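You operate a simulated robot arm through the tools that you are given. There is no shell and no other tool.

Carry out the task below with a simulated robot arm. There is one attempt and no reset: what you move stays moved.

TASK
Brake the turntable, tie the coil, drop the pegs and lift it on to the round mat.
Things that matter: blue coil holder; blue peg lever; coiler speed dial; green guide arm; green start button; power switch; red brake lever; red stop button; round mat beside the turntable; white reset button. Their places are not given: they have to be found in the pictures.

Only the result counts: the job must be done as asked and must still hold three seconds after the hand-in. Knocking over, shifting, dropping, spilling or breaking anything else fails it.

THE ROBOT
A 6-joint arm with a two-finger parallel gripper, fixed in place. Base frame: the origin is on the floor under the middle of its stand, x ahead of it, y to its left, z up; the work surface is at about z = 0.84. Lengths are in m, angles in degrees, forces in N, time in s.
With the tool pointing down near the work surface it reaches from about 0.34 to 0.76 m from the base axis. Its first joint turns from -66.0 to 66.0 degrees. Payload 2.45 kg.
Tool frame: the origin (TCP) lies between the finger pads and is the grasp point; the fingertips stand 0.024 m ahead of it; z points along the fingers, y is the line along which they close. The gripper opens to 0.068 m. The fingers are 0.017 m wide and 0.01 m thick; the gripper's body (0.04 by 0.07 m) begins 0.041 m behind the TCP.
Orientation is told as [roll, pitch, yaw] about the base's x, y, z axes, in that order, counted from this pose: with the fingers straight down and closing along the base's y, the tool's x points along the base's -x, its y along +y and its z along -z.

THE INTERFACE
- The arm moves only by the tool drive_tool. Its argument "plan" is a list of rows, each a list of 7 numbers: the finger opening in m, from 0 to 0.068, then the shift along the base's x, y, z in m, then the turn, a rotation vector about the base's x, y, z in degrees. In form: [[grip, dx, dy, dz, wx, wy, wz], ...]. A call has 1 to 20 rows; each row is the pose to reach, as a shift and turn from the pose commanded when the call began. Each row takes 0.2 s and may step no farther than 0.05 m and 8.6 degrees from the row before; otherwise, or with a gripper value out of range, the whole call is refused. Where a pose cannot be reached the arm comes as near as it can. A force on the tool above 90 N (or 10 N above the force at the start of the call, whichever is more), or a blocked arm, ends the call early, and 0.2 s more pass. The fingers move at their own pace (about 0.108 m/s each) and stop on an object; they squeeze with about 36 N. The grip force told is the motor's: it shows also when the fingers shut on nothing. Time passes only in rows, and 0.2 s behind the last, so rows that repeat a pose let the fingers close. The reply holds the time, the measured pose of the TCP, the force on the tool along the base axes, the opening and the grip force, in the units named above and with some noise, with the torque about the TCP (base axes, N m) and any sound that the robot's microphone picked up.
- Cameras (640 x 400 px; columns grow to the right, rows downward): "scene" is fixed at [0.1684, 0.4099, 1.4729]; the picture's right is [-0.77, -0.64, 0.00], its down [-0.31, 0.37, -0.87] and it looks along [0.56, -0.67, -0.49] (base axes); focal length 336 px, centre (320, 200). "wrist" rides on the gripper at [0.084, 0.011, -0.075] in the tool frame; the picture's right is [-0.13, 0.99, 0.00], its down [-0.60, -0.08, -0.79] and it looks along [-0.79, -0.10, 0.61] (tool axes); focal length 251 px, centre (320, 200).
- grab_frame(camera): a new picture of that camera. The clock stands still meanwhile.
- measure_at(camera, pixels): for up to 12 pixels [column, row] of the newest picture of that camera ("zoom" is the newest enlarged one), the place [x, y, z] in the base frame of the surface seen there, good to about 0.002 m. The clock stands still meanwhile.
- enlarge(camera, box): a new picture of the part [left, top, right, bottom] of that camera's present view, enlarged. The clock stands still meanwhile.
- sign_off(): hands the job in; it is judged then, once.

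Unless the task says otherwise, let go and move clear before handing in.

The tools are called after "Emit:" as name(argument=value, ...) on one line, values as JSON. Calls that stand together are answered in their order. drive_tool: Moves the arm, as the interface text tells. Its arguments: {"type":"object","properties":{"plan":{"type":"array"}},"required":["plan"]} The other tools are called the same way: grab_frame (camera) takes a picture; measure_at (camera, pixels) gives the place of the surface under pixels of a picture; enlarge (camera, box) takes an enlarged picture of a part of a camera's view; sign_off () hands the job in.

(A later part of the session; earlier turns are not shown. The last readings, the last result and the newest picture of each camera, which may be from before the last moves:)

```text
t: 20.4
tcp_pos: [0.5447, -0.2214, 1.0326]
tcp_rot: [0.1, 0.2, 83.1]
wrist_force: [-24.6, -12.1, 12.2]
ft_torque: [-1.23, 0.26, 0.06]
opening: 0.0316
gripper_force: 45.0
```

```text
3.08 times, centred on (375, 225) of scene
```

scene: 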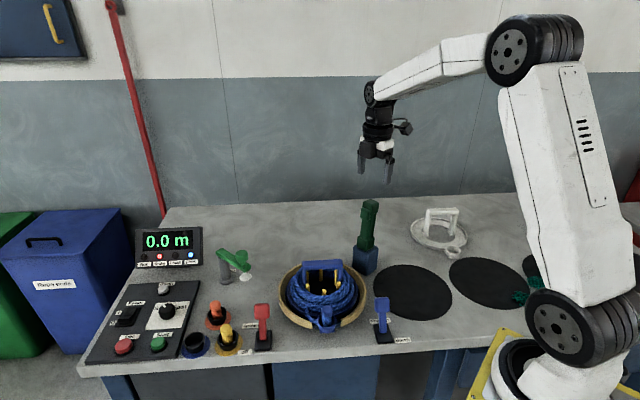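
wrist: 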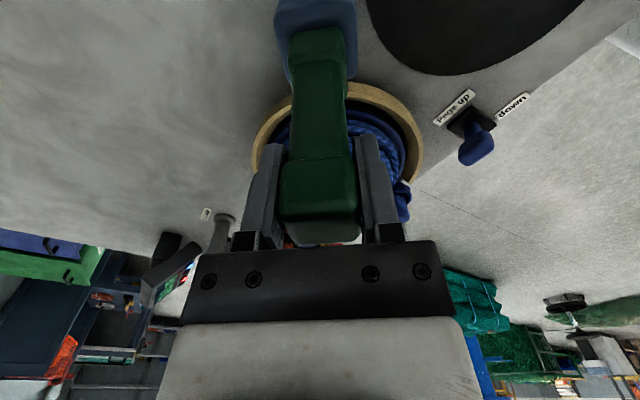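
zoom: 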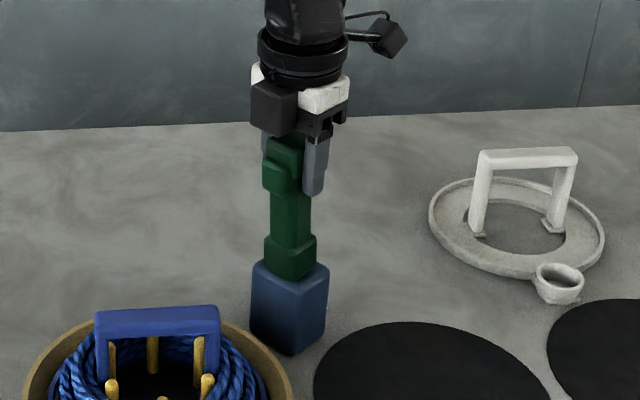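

The green arm has indeed tilted toward the coil (its shaft now leans in the scene zoom), so it is a hinged tie arm. Before swinging it down I'll measure the rope bundle's height where the arm will land, and the arm's present pose.

Emit:
grab_frame(camera="scene")

Emit:
enlarge(camera="scene", box=[290, 250, 370, 300])

Emit:
measure_at(camera="scene", pixels=[[346, 276], [350, 280], [352, 285], [348, 285], [344, 280], [346, 290], [350, 295], [340, 272], [338, 295], [330, 300], [310, 295], [300, 285]])

Emit:
measure_at(camera="scene", pixels=[[358, 275], [362, 285], [361, 260], [371, 262], [369, 250], [365, 240], [367, 225], [366, 213], [362, 215], [352, 268], [356, 281], [345, 265]])

```text
taken
```

scene: 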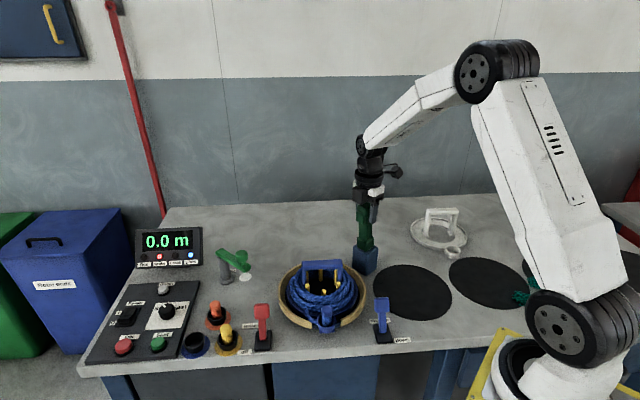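

```text
8.00 times, centred on (330, 275) of scene
```

zoom: 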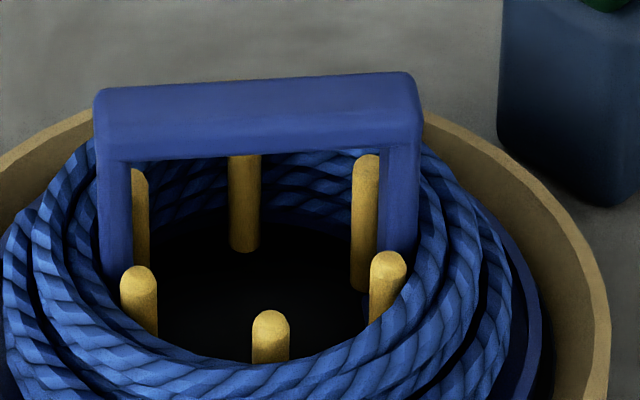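

```text
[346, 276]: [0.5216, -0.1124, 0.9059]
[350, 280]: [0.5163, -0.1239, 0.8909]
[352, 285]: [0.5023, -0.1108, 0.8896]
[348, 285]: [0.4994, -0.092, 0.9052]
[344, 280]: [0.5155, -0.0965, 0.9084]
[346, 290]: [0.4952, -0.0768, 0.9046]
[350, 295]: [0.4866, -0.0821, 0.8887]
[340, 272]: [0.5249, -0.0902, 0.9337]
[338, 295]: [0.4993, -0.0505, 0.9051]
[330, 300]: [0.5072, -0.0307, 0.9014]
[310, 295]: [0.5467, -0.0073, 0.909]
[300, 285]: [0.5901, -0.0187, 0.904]
```

```text
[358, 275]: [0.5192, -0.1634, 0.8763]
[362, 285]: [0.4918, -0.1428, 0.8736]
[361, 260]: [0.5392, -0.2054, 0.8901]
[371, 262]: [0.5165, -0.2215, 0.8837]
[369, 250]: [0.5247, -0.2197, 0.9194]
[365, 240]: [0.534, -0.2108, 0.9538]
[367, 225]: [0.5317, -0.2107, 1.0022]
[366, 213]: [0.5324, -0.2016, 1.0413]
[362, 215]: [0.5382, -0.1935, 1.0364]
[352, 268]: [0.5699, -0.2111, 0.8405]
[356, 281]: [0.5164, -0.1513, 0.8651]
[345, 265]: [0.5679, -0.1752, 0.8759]
```

Rope top is z≈0.905–0.909, rim centre ≈(0.557,-0.066); the nub at 0.08–0.115 m from the hinge would land right on the bundle. I'll continue the arc slowly to about 20°, easing x back to cut the side force, and read the forces.

Emit:
drive_tool(plan=[[0.0, -0.001, 0.006, -0.0005, 0, 0, 0], [0.0, -0.002, 0.012, -0.0015, 0, 0, 0], [0.0, -0.003, 0.018, -0.0025, 0, 0, 0], [0.0, -0.003, 0.025, -0.004, 0, 0, 0], [0.0, -0.003, 0.025, -0.004, 0, 0, 0]])

Emit:
grab_frame(camera="wrist")

Emit:
enlarge(camera="scene", box=[320, 160, 430, 290])

```text
t: 21.6
tcp_pos: [0.5475, -0.1968, 1.0286]
tcp_rot: [-0.7, 0.2, 83.0]
wrist_force: [33.0, -19.8, -12.3]
ft_torque: [-1.01, 0.78, -0.19]
opening: 0.0317
gripper_force: 44.8
```

```text
taken
```

wrist: 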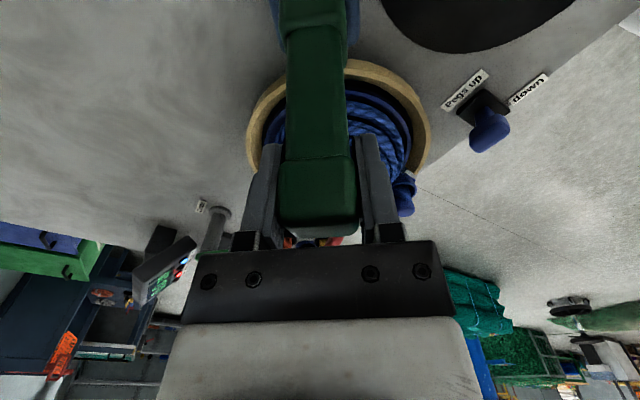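

```text
3.08 times, centred on (375, 225) of scene
```

zoom: 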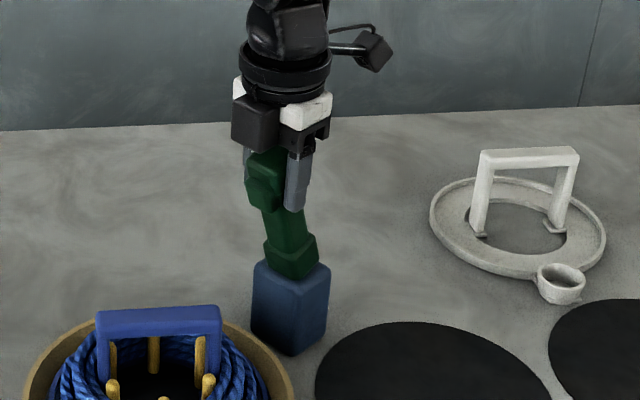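

The swing plane follows the arm's -8° yaw (x drifts to 0.5475), and there's a resisting force of ~20 N, far above the arm's weight, so it won't fall if let go. I'll open the fingers in place to see whether it stays or springs back.

Emit:
drive_tool(plan=[[0.068, 0.005, 0, 0, 0, 0, 0], [0.068, 0.005, 0, 0, 0, 0, 0]])

Emit:
grab_frame(camera="wrist")

Emit:
enlarge(camera="scene", box=[320, 160, 430, 290])

```text
t: 22.2
tcp_pos: [0.548, -0.195, 1.0272]
tcp_rot: [0.1, -0.1, 83.0]
wrist_force: [1.1, 1.4, 0.0]
ft_torque: [0.0, 0.03, 0.01]
opening: 0.0682
gripper_force: 0.0
```

```text
taken
```

wrist: 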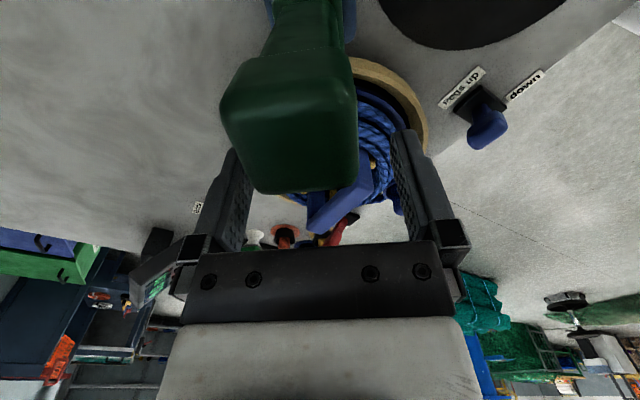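

```text
3.08 times, centred on (375, 225) of scene
```

zoom: 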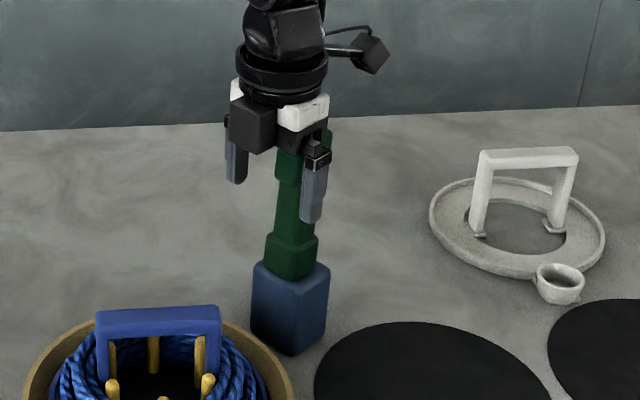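

It sprang back upright: a spring-return tie arm. I'll move the closed fingers behind it (its -y side) to push it down along its arc onto the coil.

Emit:
drive_tool(plan=[[0.068, 0, 0, 0.04, 0, 0, 0], [0.068, 0, 0, 0.078, 0, 0, 0], [0.03, -0.003, -0.045, 0.078, 0, 0, 0], [0.0, -0.008, -0.09, 0.078, 0, 0, 0], [0.0, -0.008, -0.09, 0.035, 0, 0, 0], [0.0, -0.008, -0.09, 0.035, 0, 0, 0]])

Emit:
grab_frame(camera="wrist")

Emit:
enlarge(camera="scene", box=[320, 160, 430, 290])

```text
t: 23.6
tcp_pos: [0.5395, -0.2851, 1.0615]
tcp_rot: [0.0, 0.0, 82.9]
wrist_force: [0.1, -0.6, 0.0]
ft_torque: [0.01, -0.02, 0.0]
opening: 0.0
gripper_force: 23.9
```

```text
taken
```

wrist: 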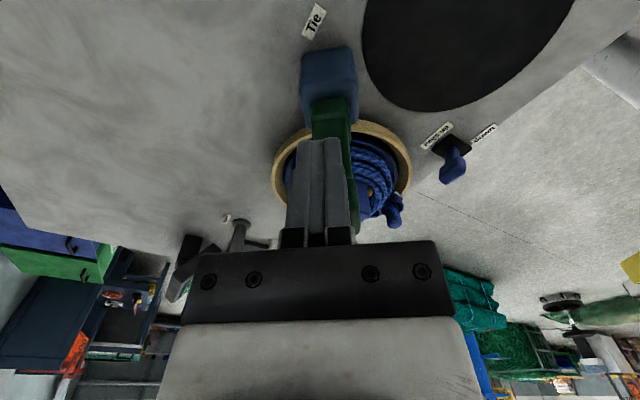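

```text
3.08 times, centred on (375, 225) of scene
```

zoom: 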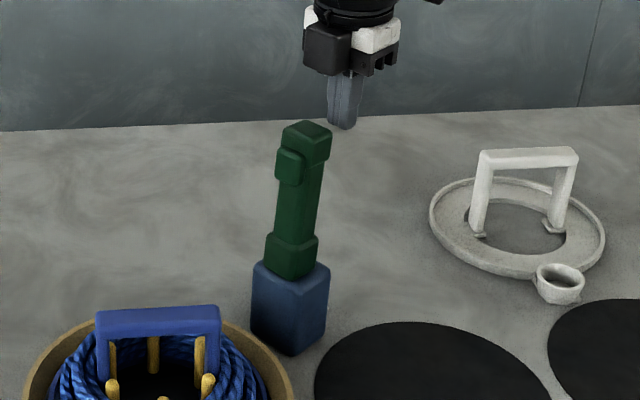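

Fingers are behind the head at the right height. I'll push the arm to about 30° along the arc and read the force.

Emit:
drive_tool(plan=[[0.0, 0.0, 0.02, 0.001, 0, 0, 0], [0.0, 0.001, 0.0345, 0.0025, 0, 0, 0], [0.0, 0.003, 0.048, 0.003, 0, 0, 0], [0.0, 0.005, 0.0635, 0.0025, 0, 0, 0], [0.0, 0.007, 0.0768, 0.0, 0, 0, 0], [0.0, 0.009, 0.0915, -0.0045, 0, 0, 0]])

Emit:
grab_frame(camera="wrist")

Emit:
enlarge(camera="scene", box=[300, 160, 430, 300])

```text
t: 25.0
tcp_pos: [0.5485, -0.1938, 1.0581]
tcp_rot: [0.0, -0.1, 83.1]
wrist_force: [0.7, -0.4, -0.2]
ft_torque: [0.0, -0.01, 0.02]
opening: 0.0
gripper_force: 23.6
```

```text
taken
```

wrist: 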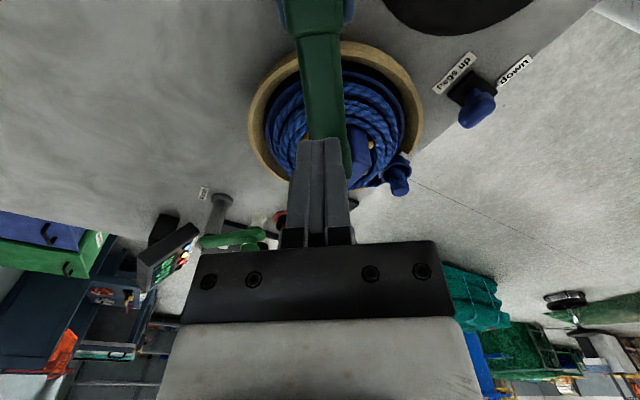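

```text
2.86 times, centred on (365, 230) of scene
```

zoom: 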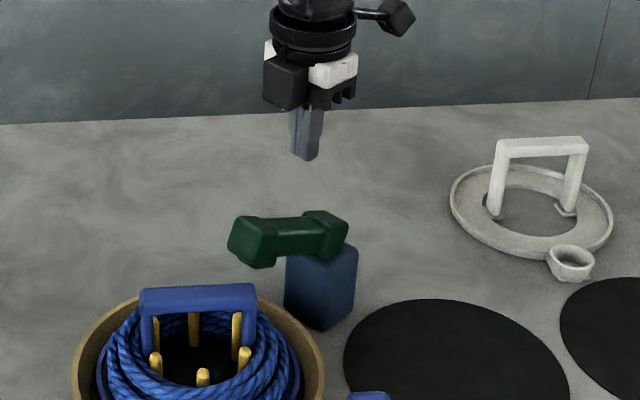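

The arm has swung ahead of the fingers by itself and is now well down (scene zoom (290,240)). I'll stay put a moment and look again to see whether it is still moving.

Emit:
drive_tool(plan=[[0.0, 0, 0, 0, 0, 0, 0]])

Emit:
enlarge(camera="scene", box=[300, 160, 430, 300])

Emit:
grab_frame(camera="scene")

Emit:
measure_at(camera="scene", pixels=[[332, 236], [338, 238], [345, 235], [355, 233], [366, 231], [372, 232], [334, 242], [340, 244], [328, 238], [366, 240]])

```text
t: 25.4
tcp_pos: [0.5497, -0.1945, 1.0576]
tcp_rot: [0.0, 0.0, 83.0]
wrist_force: [0.3, 0.8, 0.1]
ft_torque: [-0.01, 0.01, -0.01]
opening: 0.0
gripper_force: 23.8
```

```text
2.86 times, centred on (365, 230) of scene
```

zoom: 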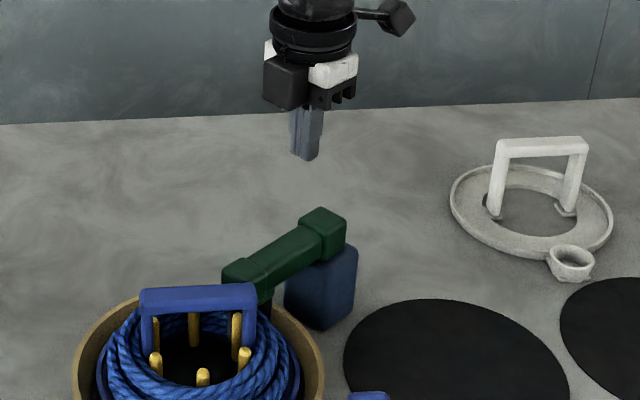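

```text
taken
```

scene: 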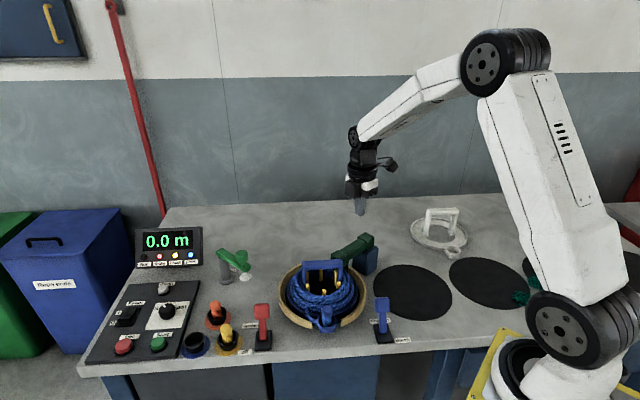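

```text
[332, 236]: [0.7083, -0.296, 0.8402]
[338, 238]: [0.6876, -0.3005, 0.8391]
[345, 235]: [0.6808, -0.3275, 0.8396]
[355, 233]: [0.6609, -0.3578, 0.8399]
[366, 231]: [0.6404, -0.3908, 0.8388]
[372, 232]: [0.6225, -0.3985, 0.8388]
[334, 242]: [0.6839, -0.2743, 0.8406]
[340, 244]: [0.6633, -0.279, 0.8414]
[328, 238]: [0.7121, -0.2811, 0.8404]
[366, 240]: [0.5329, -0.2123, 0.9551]
```

The arm has flopped fully over onto the coil (head behind the handle at about (340,250)), and a third lamp, "Check", seems lit. I'll zoom on the display and the coil.

Emit:
enlarge(camera="scene", box=[130, 222, 210, 272])

Emit:
enlarge(camera="scene", box=[280, 225, 385, 335])

Emit:
grab_frame(camera="wrist")

```text
8.00 times, centred on (170, 247) of scene
```

zoom: 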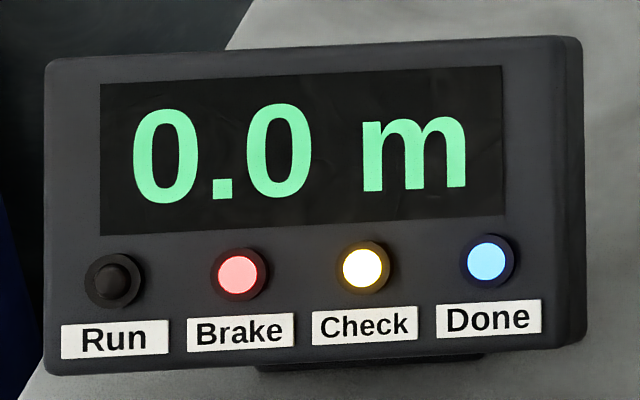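

```text
3.64 times, centred on (332, 280) of scene
```

zoom: 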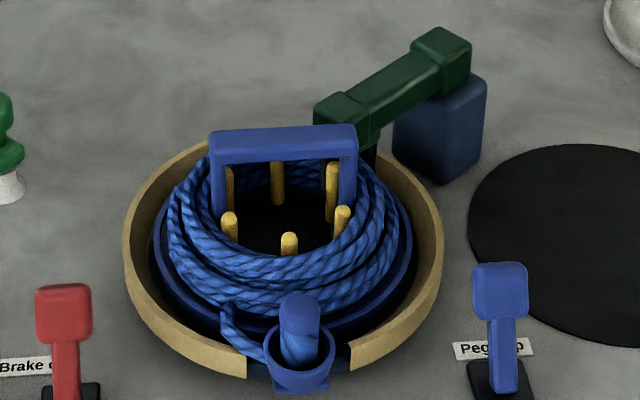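

```text
taken
```

wrist: 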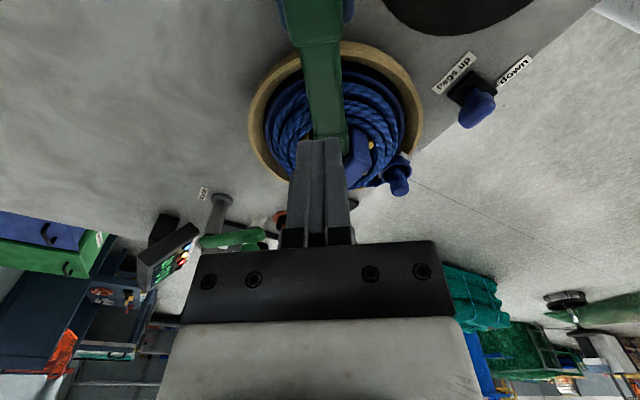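

The "Check" lamp (365,267 in the zoom) is lit amber while the tie arm is down. I'll wait about a second in place and look again for changes.

Emit:
drive_tool(plan=[[0.0, 0, 0, 0, 0, 0, 0], [0.0, 0, 0, 0, 0, 0, 0], [0.0, 0, 0, 0, 0, 0, 0], [0.0, 0, 0, 0, 0, 0, 0], [0.0, 0, 0, 0, 0, 0, 0]])

Emit:
enlarge(camera="scene", box=[120, 220, 400, 340])

Emit:
enlarge(camera="scene", box=[130, 222, 210, 272])

Emit:
enlarge(camera="wrist", box=[240, 0, 440, 220])

```text
t: 26.6
tcp_pos: [0.5489, -0.1934, 1.0583]
tcp_rot: [0.0, 0.0, 83.0]
wrist_force: [0.2, 0.0, 0.3]
ft_torque: [0.02, 0.01, 0.02]
opening: 0.0001
gripper_force: 23.7
```

```text
2.29 times, centred on (260, 280) of scene
```

zoom: 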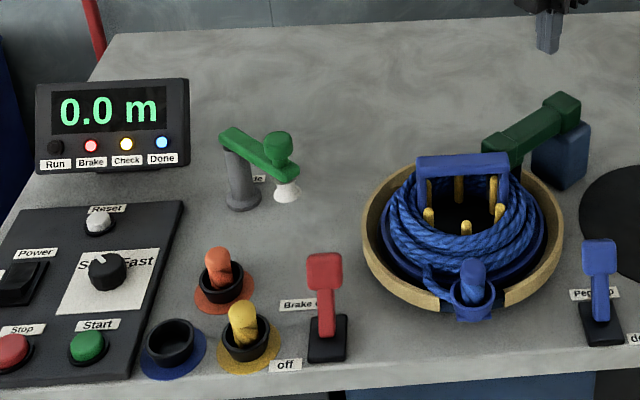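

```text
8.00 times, centred on (170, 247) of scene
```

zoom: 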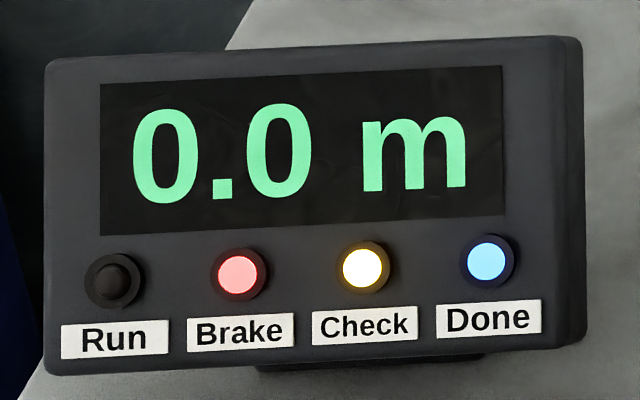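

```text
1.82 times, centred on (340, 110) of wrist
```

zoom: 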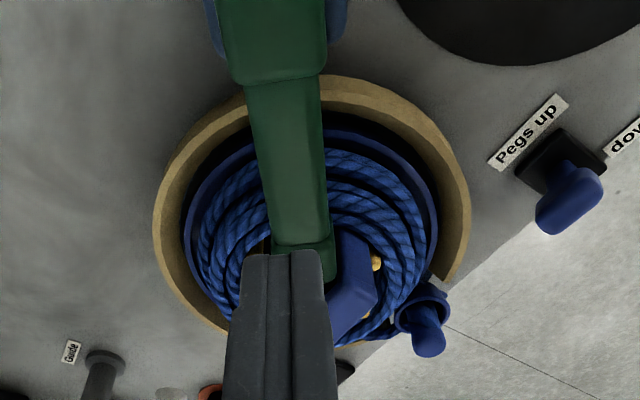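

I'll measure the arm's height along its length to see if the head is fully down on the rope.

Emit:
grab_frame(camera="wrist")

Emit:
measure_at(camera="wrist", pixels=[[318, 20], [318, 40], [322, 60], [323, 80], [324, 100], [326, 120], [326, 132], [340, 132], [345, 140], [305, 120], [285, 110], [360, 110]])

Emit:
measure_at(camera="scene", pixels=[[346, 250], [352, 247], [358, 243], [366, 240], [372, 241], [338, 253], [350, 257], [345, 256], [330, 264], [310, 264]])

```text
taken
```

wrist: 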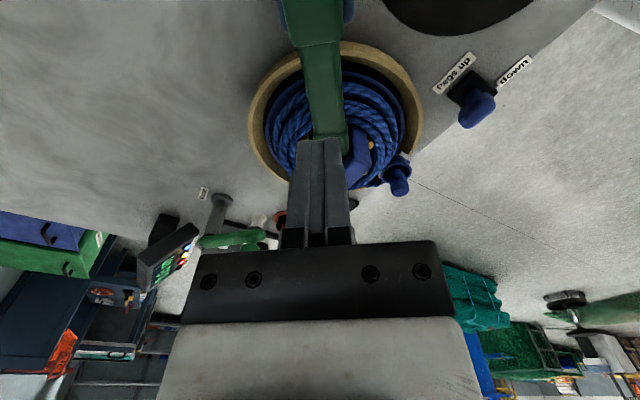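

```text
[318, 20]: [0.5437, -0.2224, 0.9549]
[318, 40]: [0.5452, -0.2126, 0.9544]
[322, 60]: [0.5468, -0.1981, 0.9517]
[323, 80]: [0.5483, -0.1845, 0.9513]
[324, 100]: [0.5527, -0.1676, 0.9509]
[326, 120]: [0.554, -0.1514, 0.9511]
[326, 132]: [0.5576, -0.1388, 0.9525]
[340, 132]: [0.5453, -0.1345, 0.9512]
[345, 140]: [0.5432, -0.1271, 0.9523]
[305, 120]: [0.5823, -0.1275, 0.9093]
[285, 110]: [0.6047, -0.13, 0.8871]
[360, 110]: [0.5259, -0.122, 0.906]
```

```text
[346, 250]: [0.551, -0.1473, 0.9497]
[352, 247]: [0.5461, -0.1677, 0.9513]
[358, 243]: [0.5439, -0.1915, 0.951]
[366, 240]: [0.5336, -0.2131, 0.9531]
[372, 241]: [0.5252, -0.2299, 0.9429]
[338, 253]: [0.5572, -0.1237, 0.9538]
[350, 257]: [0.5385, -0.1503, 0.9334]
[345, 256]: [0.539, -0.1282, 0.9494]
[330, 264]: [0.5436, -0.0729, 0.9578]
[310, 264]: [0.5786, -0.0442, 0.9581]
```

The arm lies horizontal (top z≈0.951), head over the bundle, and stays down by itself (over-centre). I'll back up a bit with open fingers to view the head and rope clearly before raising it again.

Emit:
drive_tool(plan=[[0.03, 0, -0.02, 0.03, 0, 0, 0], [0.068, 0, -0.05, 0.06, 0, 0, 0], [0.068, 0, -0.06, 0.06, 0, 0, 0], [0.068, 0, -0.06, 0.06, 0, 0, 0]])

Emit:
grab_frame(camera="wrist")

Emit:
enlarge(camera="wrist", box=[250, 20, 410, 180])

```text
t: 27.6
tcp_pos: [0.5497, -0.2538, 1.1179]
tcp_rot: [0.0, 0.0, 83.0]
wrist_force: [-0.1, 0.1, 0.8]
ft_torque: [-0.02, 0.02, 0.02]
opening: 0.0678
gripper_force: 0.1
```

```text
taken
```

wrist: 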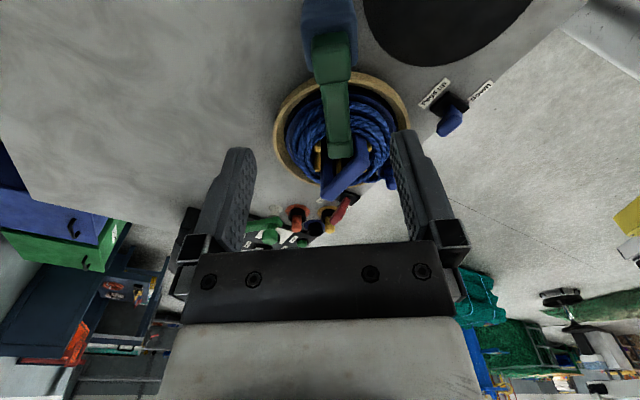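

```text
2.50 times, centred on (330, 100) of wrist
```

zoom: 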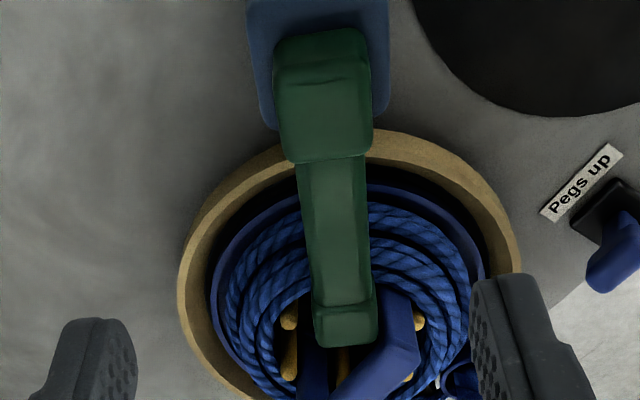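

The head lies right behind the handle's near end. I'll measure head edges and handle corners to plan a pinch that clears the handle.

Emit:
measure_at(camera="wrist", pixels=[[329, 145], [340, 145], [351, 145], [340, 155], [325, 110], [334, 110], [343, 110], [328, 130], [338, 130], [348, 130], [358, 142], [366, 150]])

Emit:
measure_at(camera="wrist", pixels=[[350, 140], [355, 138], [360, 137], [364, 140], [340, 175], [325, 195], [314, 140], [309, 125], [300, 120], [365, 118], [372, 122], [380, 125]])

Emit:
enlarge(camera="wrist", box=[300, 80, 400, 210])

```text
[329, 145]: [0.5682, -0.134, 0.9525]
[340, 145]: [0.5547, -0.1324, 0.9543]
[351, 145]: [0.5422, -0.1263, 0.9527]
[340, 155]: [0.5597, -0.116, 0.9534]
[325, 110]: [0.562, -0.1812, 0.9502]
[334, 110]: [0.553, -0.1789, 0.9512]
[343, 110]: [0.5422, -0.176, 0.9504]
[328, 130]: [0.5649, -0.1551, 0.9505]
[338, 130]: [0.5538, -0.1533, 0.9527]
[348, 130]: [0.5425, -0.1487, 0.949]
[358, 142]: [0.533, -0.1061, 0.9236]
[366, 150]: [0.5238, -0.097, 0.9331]
```

```text
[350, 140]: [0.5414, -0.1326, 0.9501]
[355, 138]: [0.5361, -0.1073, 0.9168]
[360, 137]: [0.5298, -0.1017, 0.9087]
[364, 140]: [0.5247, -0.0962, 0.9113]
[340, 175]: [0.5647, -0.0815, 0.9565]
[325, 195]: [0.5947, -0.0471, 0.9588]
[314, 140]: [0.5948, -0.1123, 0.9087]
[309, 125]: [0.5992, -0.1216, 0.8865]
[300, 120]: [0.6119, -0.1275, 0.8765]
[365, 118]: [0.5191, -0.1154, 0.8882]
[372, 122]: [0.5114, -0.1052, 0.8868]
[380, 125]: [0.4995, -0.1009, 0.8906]
```

```text
3.08 times, centred on (350, 145) of wrist
```

zoom: 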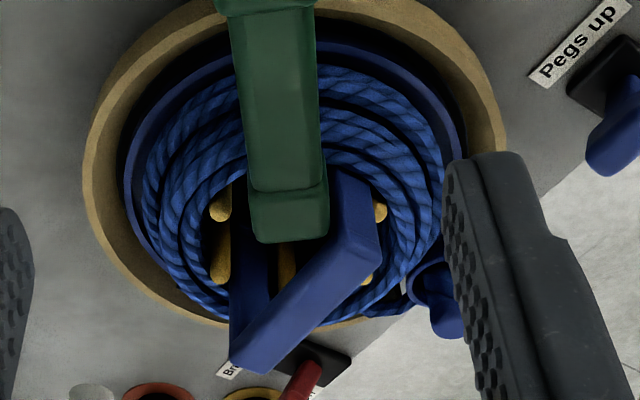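

Head spans x 0.540–0.570 (centre 0.555), and the handle's near leg is at (0.533,-0.106). I'll pinch at y≈-0.137, z≈0.946 to stay 2 cm off the leg and above the rope; first descend open and check.

Emit:
drive_tool(plan=[[0.06, 0.003, 0.04, -0.03, 0, 0, 0], [0.06, 0.005, 0.08, -0.06, 0, 0, 0], [0.06, 0.005, 0.117, -0.08, 0, 0, 0], [0.06, 0.005, 0.117, -0.12, 0, 0, 0], [0.06, 0.005, 0.117, -0.15, 0, 0, 0], [0.06, 0.005, 0.117, -0.172, 0, 0, 0], [0.06, 0.005, 0.117, -0.172, 0, 0, 0]])

Emit:
grab_frame(camera="wrist")

Emit:
enlarge(camera="scene", box=[280, 205, 400, 335])

```text
t: 29.2
tcp_pos: [0.5546, -0.1375, 0.9449]
tcp_rot: [0.0, 0.0, 83.0]
wrist_force: [0.7, 0.2, -0.2]
ft_torque: [-0.01, 0.02, 0.03]
opening: 0.0602
gripper_force: 0.1
```

```text
taken
```

wrist: 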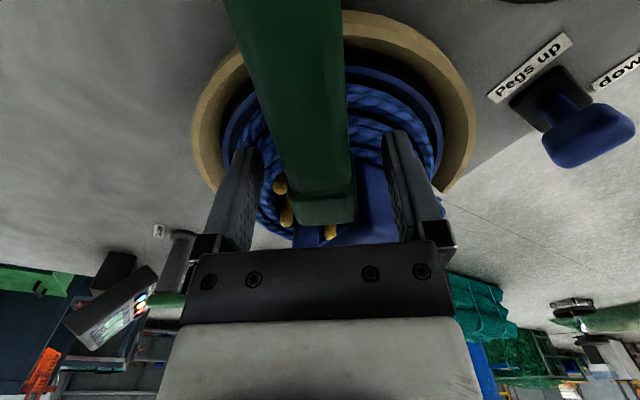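

```text
3.08 times, centred on (340, 270) of scene
```

zoom: 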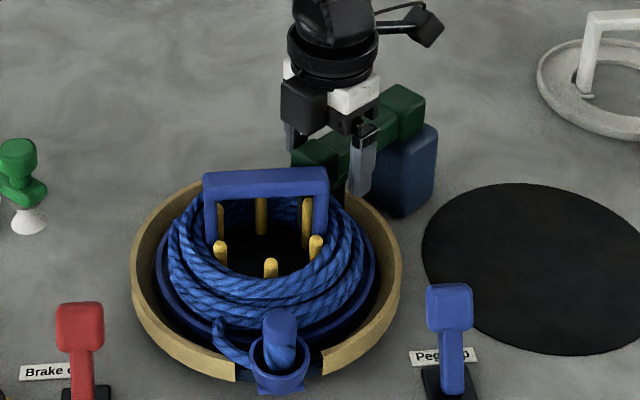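

The fingers straddle the head with clearance to handle and rope. I'll close, and lightly press down ~3 mm to be sure the nub seats on the bundle.

Emit:
drive_tool(plan=[[0.0, 0, 0, 0, 0, 0, 0], [0.0, 0, 0, 0, 0, 0, 0], [0.0, 0, 0, -0.002, 0, 0, 0], [0.0, 0, 0, -0.003, 0, 0, 0], [0.0, 0, 0, -0.003, 0, 0, 0]])

Emit:
enlarge(camera="scene", box=[130, 222, 210, 272])

Emit:
grab_frame(camera="wrist")

```text
t: 30.4
tcp_pos: [0.554, -0.1376, 0.9446]
tcp_rot: [-0.1, -0.1, 83.1]
wrist_force: [-12.5, 6.4, 33.7]
ft_torque: [-0.68, 0.25, 0.35]
opening: 0.0316
gripper_force: 44.2
```

```text
8.00 times, centred on (170, 247) of scene
```

zoom: 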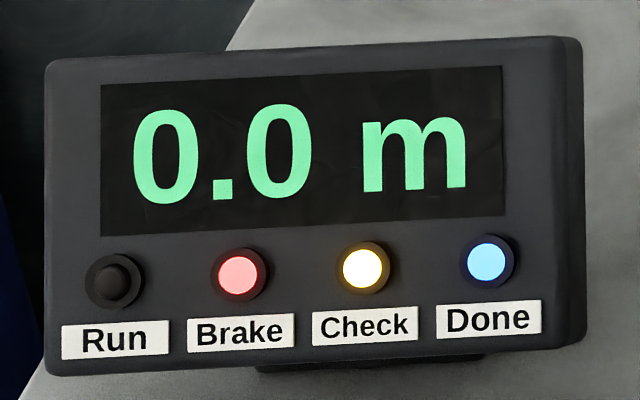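

```text
taken
```

wrist: 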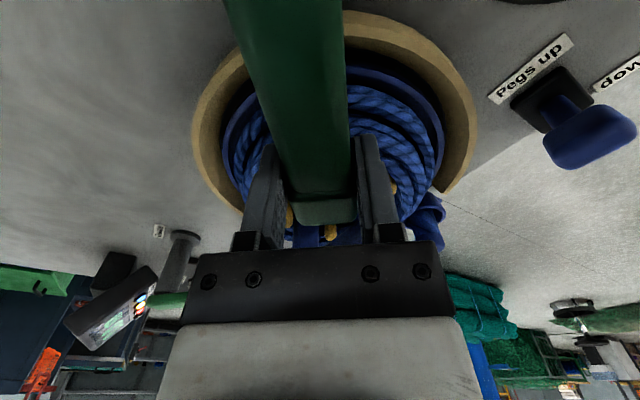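

Pressing gave 34 N without movement, so the arm is at its stop on the coil. Now I'll raise the arm along its arc to about 50°.

Emit:
drive_tool(plan=[[0.0, 0, -0.0009, 0.0108, 0, 0, 0], [0.0, -0.0003, -0.0026, 0.0185, 0, 0, 0], [0.0, -0.0006, -0.0049, 0.0261, 0, 0, 0], [0.0, -0.001, -0.0078, 0.0334, 0, 0, 0], [0.0, -0.0015, -0.0115, 0.0405, 0, 0, 0], [0.0, -0.002, -0.0156, 0.0471, 0, 0, 0], [0.0, -0.0026, -0.0205, 0.0535, 0, 0, 0], [0.0, -0.0033, -0.0256, 0.0593, 0, 0, 0]])

Emit:
enlarge(camera="scene", box=[280, 185, 420, 335])

Emit:
grab_frame(camera="wrist")

```text
t: 32.2
tcp_pos: [0.5516, -0.1611, 1.003]
tcp_rot: [-0.2, 0.0, 83.0]
wrist_force: [11.6, 18.6, -5.0]
ft_torque: [1.56, -0.5, 0.39]
opening: 0.0317
gripper_force: 44.8
```

```text
2.67 times, centred on (350, 260) of scene
```

zoom: 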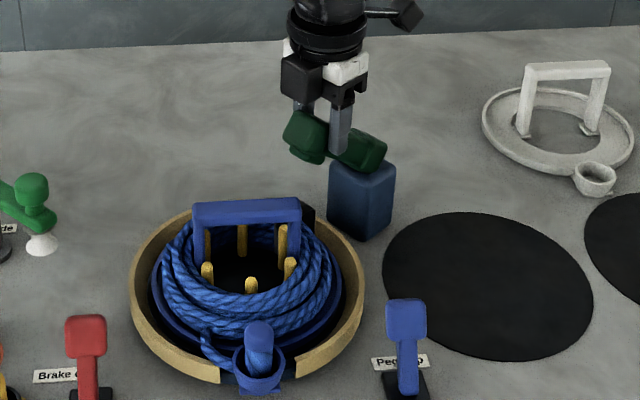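

```text
taken
```

wrist: 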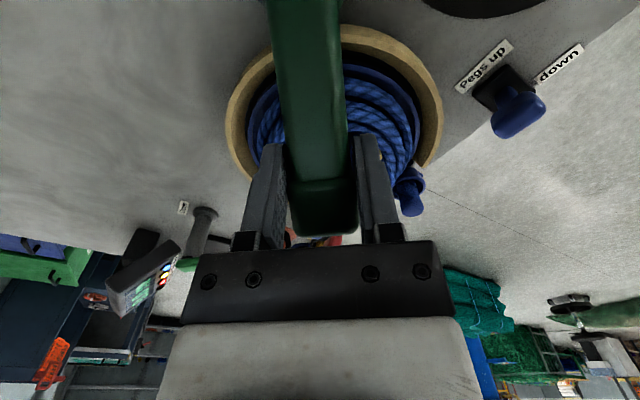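

The arm follows, and a black piece now shows on the rope behind the handle's near leg (zoom (308,215)) – likely the tie. I'll continue raising to about 5°.

Emit:
drive_tool(plan=[[0.0, -0.0007, -0.0058, 0.0053, 0, 0, 0], [0.0, -0.0015, -0.0119, 0.0101, 0, 0, 0], [0.0, -0.0024, -0.0185, 0.0144, 0, 0, 0], [0.0, -0.0033, -0.0255, 0.0181, 0, 0, 0], [0.0, -0.0042, -0.0327, 0.0213, 0, 0, 0], [0.0, -0.0051, -0.0402, 0.0237, 0, 0, 0], [0.0, -0.0061, -0.0479, 0.0254, 0, 0, 0], [0.0, -0.0071, -0.0557, 0.0265, 0, 0, 0], [0.0, -0.0081, -0.0636, 0.0269, 0, 0, 0]])

Emit:
enlarge(camera="scene", box=[280, 185, 420, 335])

Emit:
grab_frame(camera="wrist")

```text
t: 34.2
tcp_pos: [0.5453, -0.2262, 1.0294]
tcp_rot: [-0.3, 0.0, 83.0]
wrist_force: [17.7, 12.2, 11.5]
ft_torque: [1.34, -0.62, -0.08]
opening: 0.031
gripper_force: 44.1
```

```text
2.67 times, centred on (350, 260) of scene
```

zoom: 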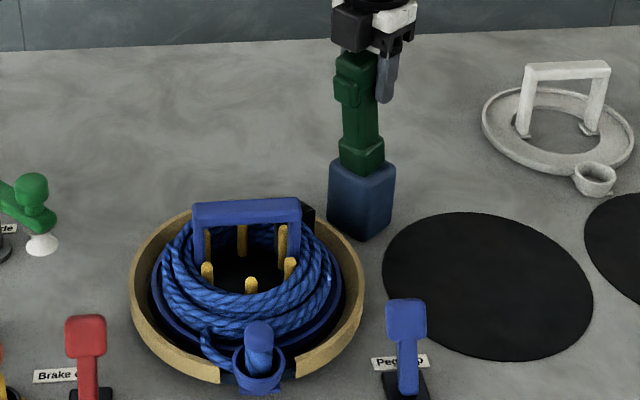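

```text
taken
```

wrist: 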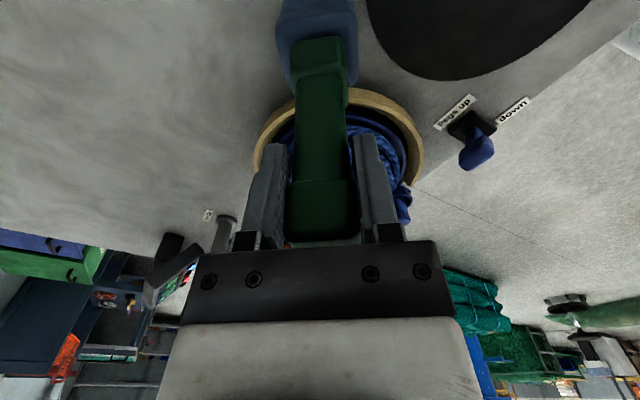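

The arm is upright again. I'll open the fingers, let it settle at its rest, rise clear and inspect the tie.

Emit:
drive_tool(plan=[[0.068, 0, 0, 0, 0, 0, 0], [0.068, 0, 0, 0, 0, 0, 0], [0.068, 0, 0, 0.04, 0, 0, 0], [0.068, 0, 0, 0.08, 0, 0, 0], [0.068, 0, 0.02, 0.1, 0, 0, 0], [0.068, 0.0, 0.04, 0.1, 0, 0, 0], [0.068, 0.0, 0.04, 0.1, 0, 0, 0]])

Emit:
grab_frame(camera="wrist")

Emit:
grab_frame(camera="scene")

Emit:
enlarge(camera="scene", box=[130, 222, 210, 272])

Emit:
enlarge(camera="scene", box=[280, 240, 380, 335])

```text
t: 35.8
tcp_pos: [0.5435, -0.1863, 1.13]
tcp_rot: [0.0, -0.1, 83.0]
wrist_force: [-0.2, -0.4, 1.0]
ft_torque: [0.02, -0.01, -0.02]
opening: 0.0681
gripper_force: 0.1
```

```text
taken
```

wrist: 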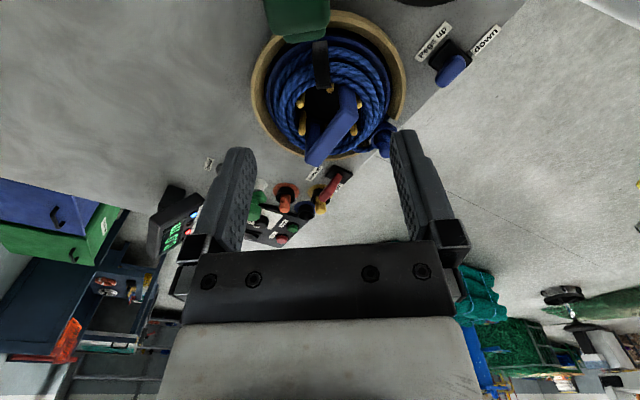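

```text
taken
```

scene: 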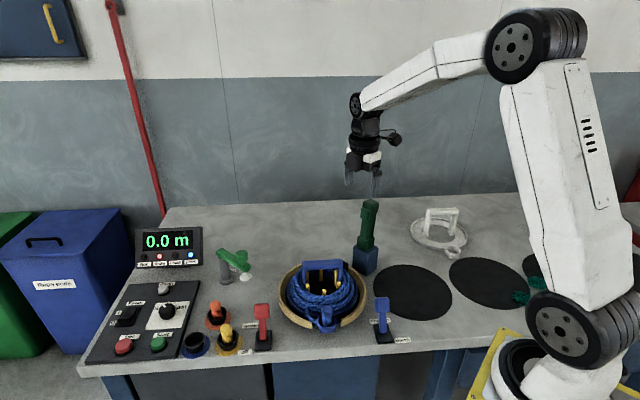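

```text
8.00 times, centred on (170, 247) of scene
```

zoom: 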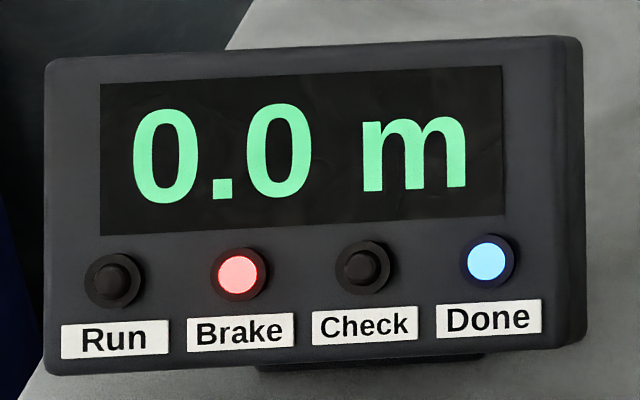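

```text
4.21 times, centred on (330, 288) of scene
```

zoom: 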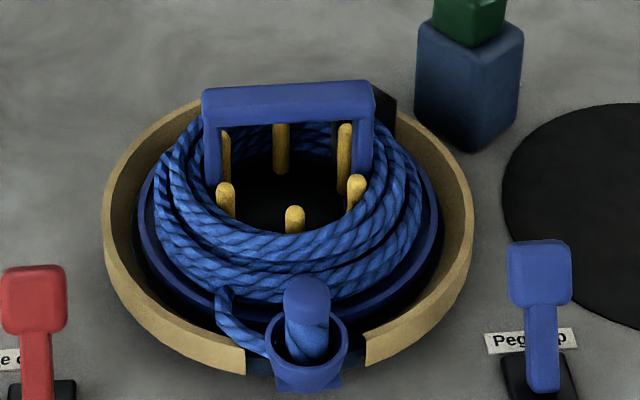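

The Check lamp went out once the arm was back, and a black tie band is visible across the rope (wrist (320,60)). I'll zoom on the tie, the handle and the peg lever.

Emit:
enlarge(camera="wrist", box=[230, 0, 430, 180])

Emit:
enlarge(camera="wrist", box=[400, 10, 520, 110])

Emit:
measure_at(camera="wrist", pixels=[[455, 62], [448, 70], [442, 78], [460, 66], [450, 58], [440, 66], [452, 76], [445, 55], [458, 45], [434, 40], [487, 40], [470, 55]])

Emit:
measure_at(camera="scene", pixels=[[377, 301], [382, 301], [388, 301], [377, 308], [382, 308], [388, 308], [383, 318], [383, 328], [378, 340], [392, 336], [385, 330], [375, 333]])

```text
2.22 times, centred on (330, 90) of wrist
```

zoom: 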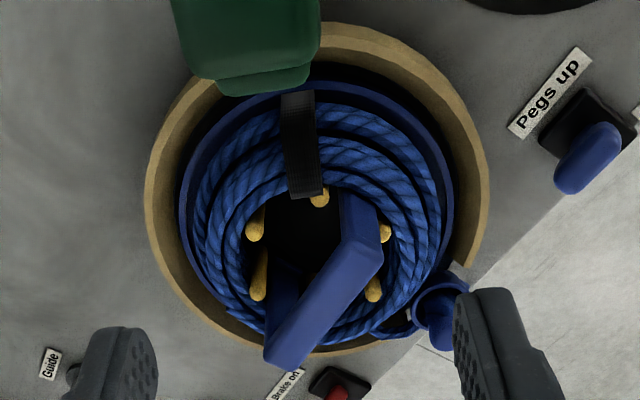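

```text
4.00 times, centred on (460, 60) of wrist
```

zoom: 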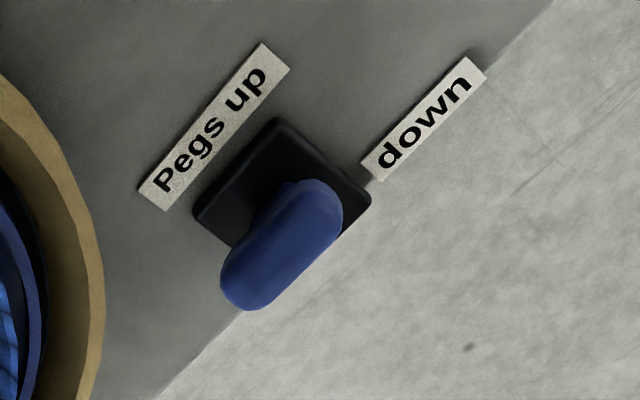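

```text
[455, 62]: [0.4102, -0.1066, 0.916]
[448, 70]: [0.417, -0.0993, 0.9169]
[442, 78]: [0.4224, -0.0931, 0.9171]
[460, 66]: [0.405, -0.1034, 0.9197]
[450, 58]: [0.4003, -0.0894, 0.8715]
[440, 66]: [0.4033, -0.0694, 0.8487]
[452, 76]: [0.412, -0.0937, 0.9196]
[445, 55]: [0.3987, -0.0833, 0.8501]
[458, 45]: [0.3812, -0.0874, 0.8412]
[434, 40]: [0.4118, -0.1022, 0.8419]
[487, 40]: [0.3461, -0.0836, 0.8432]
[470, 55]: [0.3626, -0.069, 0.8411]
```

```text
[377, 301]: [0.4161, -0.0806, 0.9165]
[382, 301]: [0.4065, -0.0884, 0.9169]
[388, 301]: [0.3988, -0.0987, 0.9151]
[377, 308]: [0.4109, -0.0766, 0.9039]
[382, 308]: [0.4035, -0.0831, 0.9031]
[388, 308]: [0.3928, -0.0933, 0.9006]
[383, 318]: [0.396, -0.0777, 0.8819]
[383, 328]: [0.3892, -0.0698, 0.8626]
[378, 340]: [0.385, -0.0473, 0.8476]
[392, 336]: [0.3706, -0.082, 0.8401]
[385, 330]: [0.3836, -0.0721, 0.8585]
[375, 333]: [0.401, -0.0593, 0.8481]
```

The black strap is neatly around the bundle. The peg knob is at (0.412,-0.094,0.915), travel direction about (-0.72,+0.69) toward "down". I'll bring closed fingers behind it at (0.445,-0.126).

Emit:
drive_tool(plan=[[0.03, -0.03, 0.018, 0, 0, 0, 0], [0.0, -0.06, 0.036, -0.02, 0, 0, 0], [0.0, -0.09, 0.055, -0.05, 0, 0, 0], [0.0, -0.0985, 0.06, -0.09, 0, 0, 0], [0.0, -0.0985, 0.06, -0.13, 0, 0, 0], [0.0, -0.0985, 0.06, -0.17, 0, 0, 0], [0.0, -0.0985, 0.06, -0.212, 0, 0, 0], [0.0, -0.0985, 0.06, -0.212, 0, 0, 0]])

Emit:
grab_frame(camera="wrist")

Emit:
enlarge(camera="scene", box=[290, 220, 450, 350])

```text
t: 37.6
tcp_pos: [0.4439, -0.1274, 0.9156]
tcp_rot: [0.0, 0.0, 82.9]
wrist_force: [-0.2, 0.5, -0.4]
ft_torque: [-0.01, 0.01, 0.0]
opening: 0.0001
gripper_force: 23.8
```

```text
taken
```

wrist: 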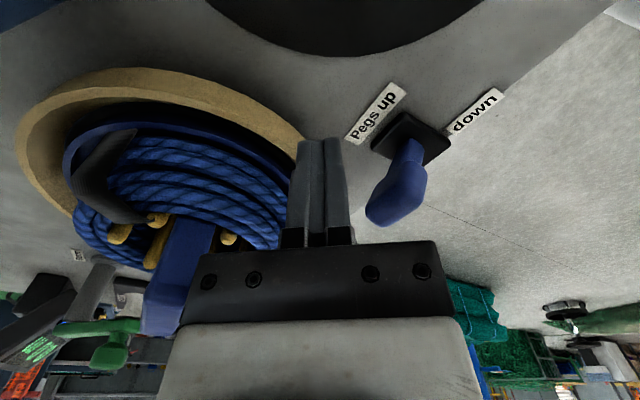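

```text
3.08 times, centred on (370, 285) of scene
```

zoom: 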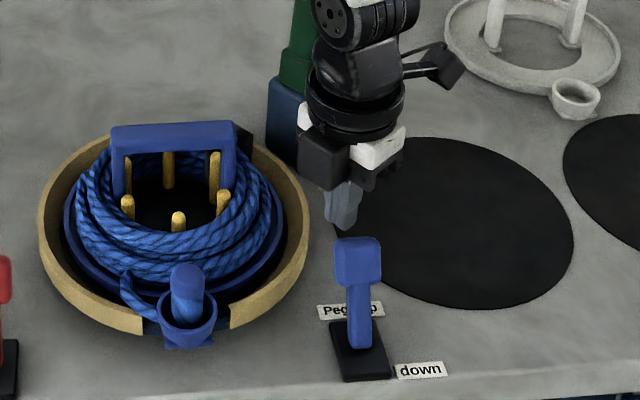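

Fingers are behind the blue knob. I'll push it over toward "down" in small steps.

Emit:
drive_tool(plan=[[0.0, -0.009, 0.009, 0.001, 0, 0, 0], [0.0, -0.018, 0.018, 0.001, 0, 0, 0], [0.0, -0.027, 0.027, 0.001, 0, 0, 0], [0.0, -0.036, 0.036, 0.001, 0, 0, 0], [0.0, -0.044, 0.044, 0.001, 0, 0, 0], [0.0, -0.051, 0.051, 0.001, 0, 0, 0], [0.0, -0.058, 0.058, 0.001, 0, 0, 0], [0.0, -0.058, 0.058, 0.001, 0, 0, 0]])

Emit:
grab_frame(camera="wrist")

Emit:
enlarge(camera="scene", box=[270, 230, 430, 360])

```text
t: 38.6
tcp_pos: [0.4181, -0.097, 0.9245]
tcp_rot: [-1.5, 0.4, 82.8]
wrist_force: [-0.7, -9.3, 12.3]
ft_torque: [0.11, 0.16, 0.12]
opening: 0.0001
gripper_force: 22.8
stopped in row 4: the force on the tool passed its limit at 103 N (the readings are from after the stop); the commanded pose is now the measured one
```

```text
taken
```

wrist: 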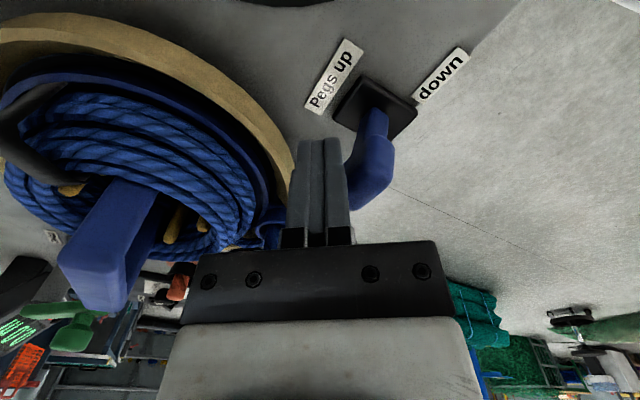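

```text
3.08 times, centred on (350, 295) of scene
```

zoom: 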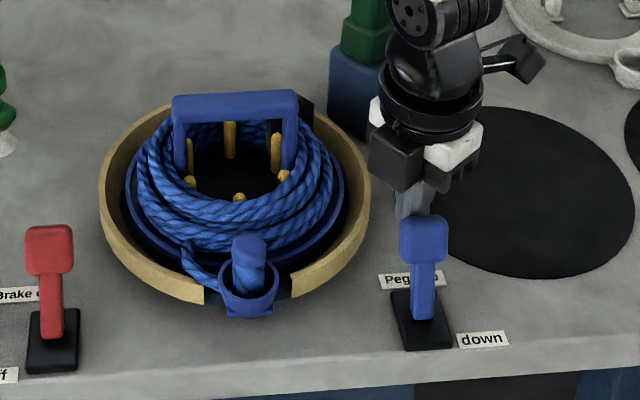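

The push stopped at 103 N after ~3 cm; the lever seems to have moved a little and the pegs look lower. I'll measure the knob and pegs to see what is happening.

Emit:
grab_frame(camera="scene")

Emit:
measure_at(camera="scene", pixels=[[377, 301], [382, 301], [388, 301], [383, 310], [383, 320], [330, 274], [328, 284], [314, 264], [323, 298], [297, 288], [303, 266], [314, 290]])

Emit:
enlarge(camera="scene", box=[285, 250, 365, 310])

Emit:
enlarge(camera="wrist", box=[250, 60, 450, 250])

Emit:
enlarge(camera="scene", box=[350, 220, 430, 350])

```text
taken
```

scene: 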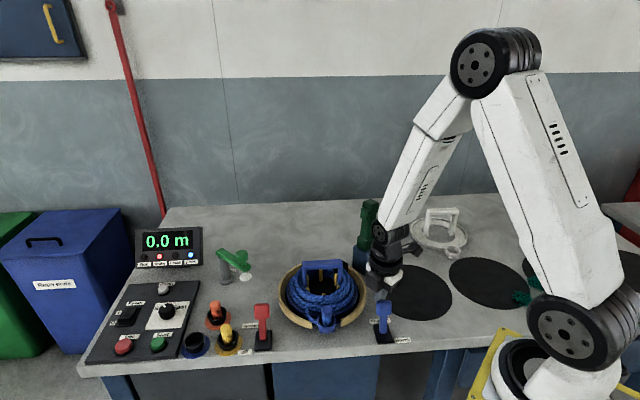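

```text
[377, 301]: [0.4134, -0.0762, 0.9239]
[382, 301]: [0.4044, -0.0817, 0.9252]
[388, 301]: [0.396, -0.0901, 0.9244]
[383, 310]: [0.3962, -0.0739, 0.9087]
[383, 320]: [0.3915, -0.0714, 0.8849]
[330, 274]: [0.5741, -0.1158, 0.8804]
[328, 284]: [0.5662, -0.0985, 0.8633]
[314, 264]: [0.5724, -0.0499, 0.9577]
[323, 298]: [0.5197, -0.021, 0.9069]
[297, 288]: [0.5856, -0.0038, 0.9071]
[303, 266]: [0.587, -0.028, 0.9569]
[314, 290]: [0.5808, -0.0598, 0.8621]
```

```text
6.67 times, centred on (325, 280) of scene
```

zoom: 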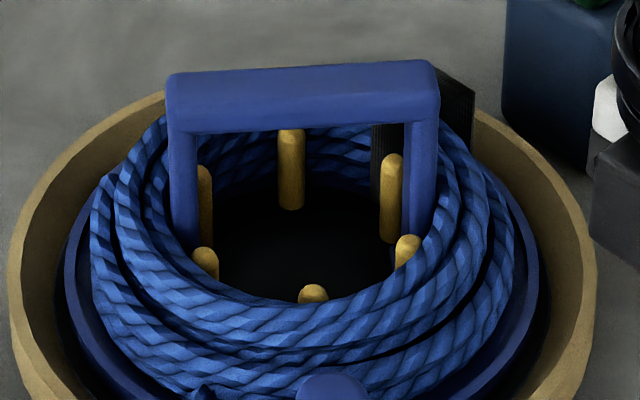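

```text
2.11 times, centred on (350, 155) of wrist
```

zoom: 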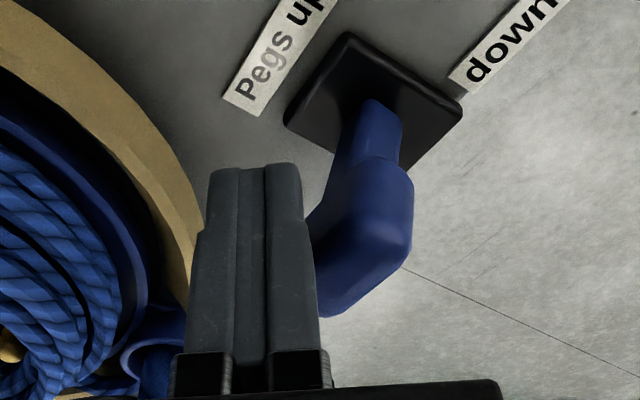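

```text
3.08 times, centred on (390, 285) of scene
```

zoom: 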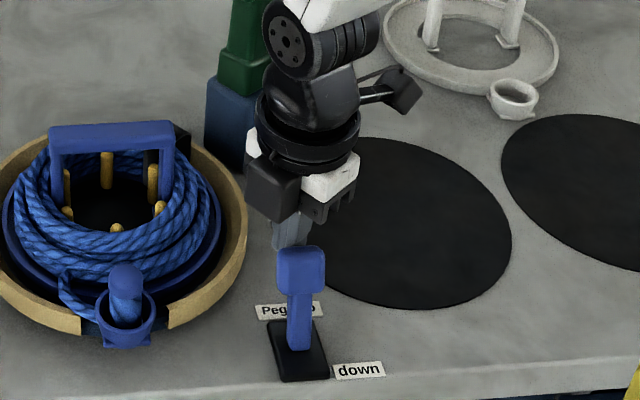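

The lever has come partway (knob face rose to z≈0.925) and the pegs have sunk partly, so it works but stiffly at that speed. I'll continue the push much more slowly, ~3 mm per row.

Emit:
drive_tool(plan=[[0.0, 0, 0, 0, 0, 0, 0], [0.0, -0.002, 0.002, 0, 0, 0, 0], [0.0, -0.004, 0.004, 0, 0, 0, 0], [0.0, -0.006, 0.006, 0, 0, 0, 0]])

Emit:
enlarge(camera="scene", box=[350, 220, 430, 350])

```text
t: 39.6
tcp_pos: [0.4162, -0.0935, 0.9265]
tcp_rot: [-1.8, 0.4, 82.9]
wrist_force: [0.4, -18.8, 54.2]
ft_torque: [0.55, 0.54, 0.12]
opening: 0.0003
gripper_force: 23.1
```

```text
3.08 times, centred on (390, 285) of scene
```

zoom: 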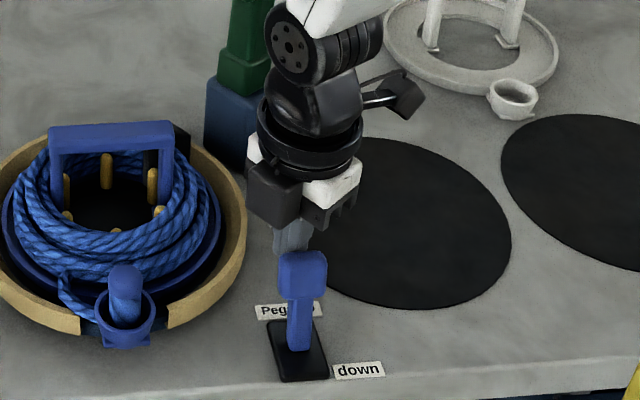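

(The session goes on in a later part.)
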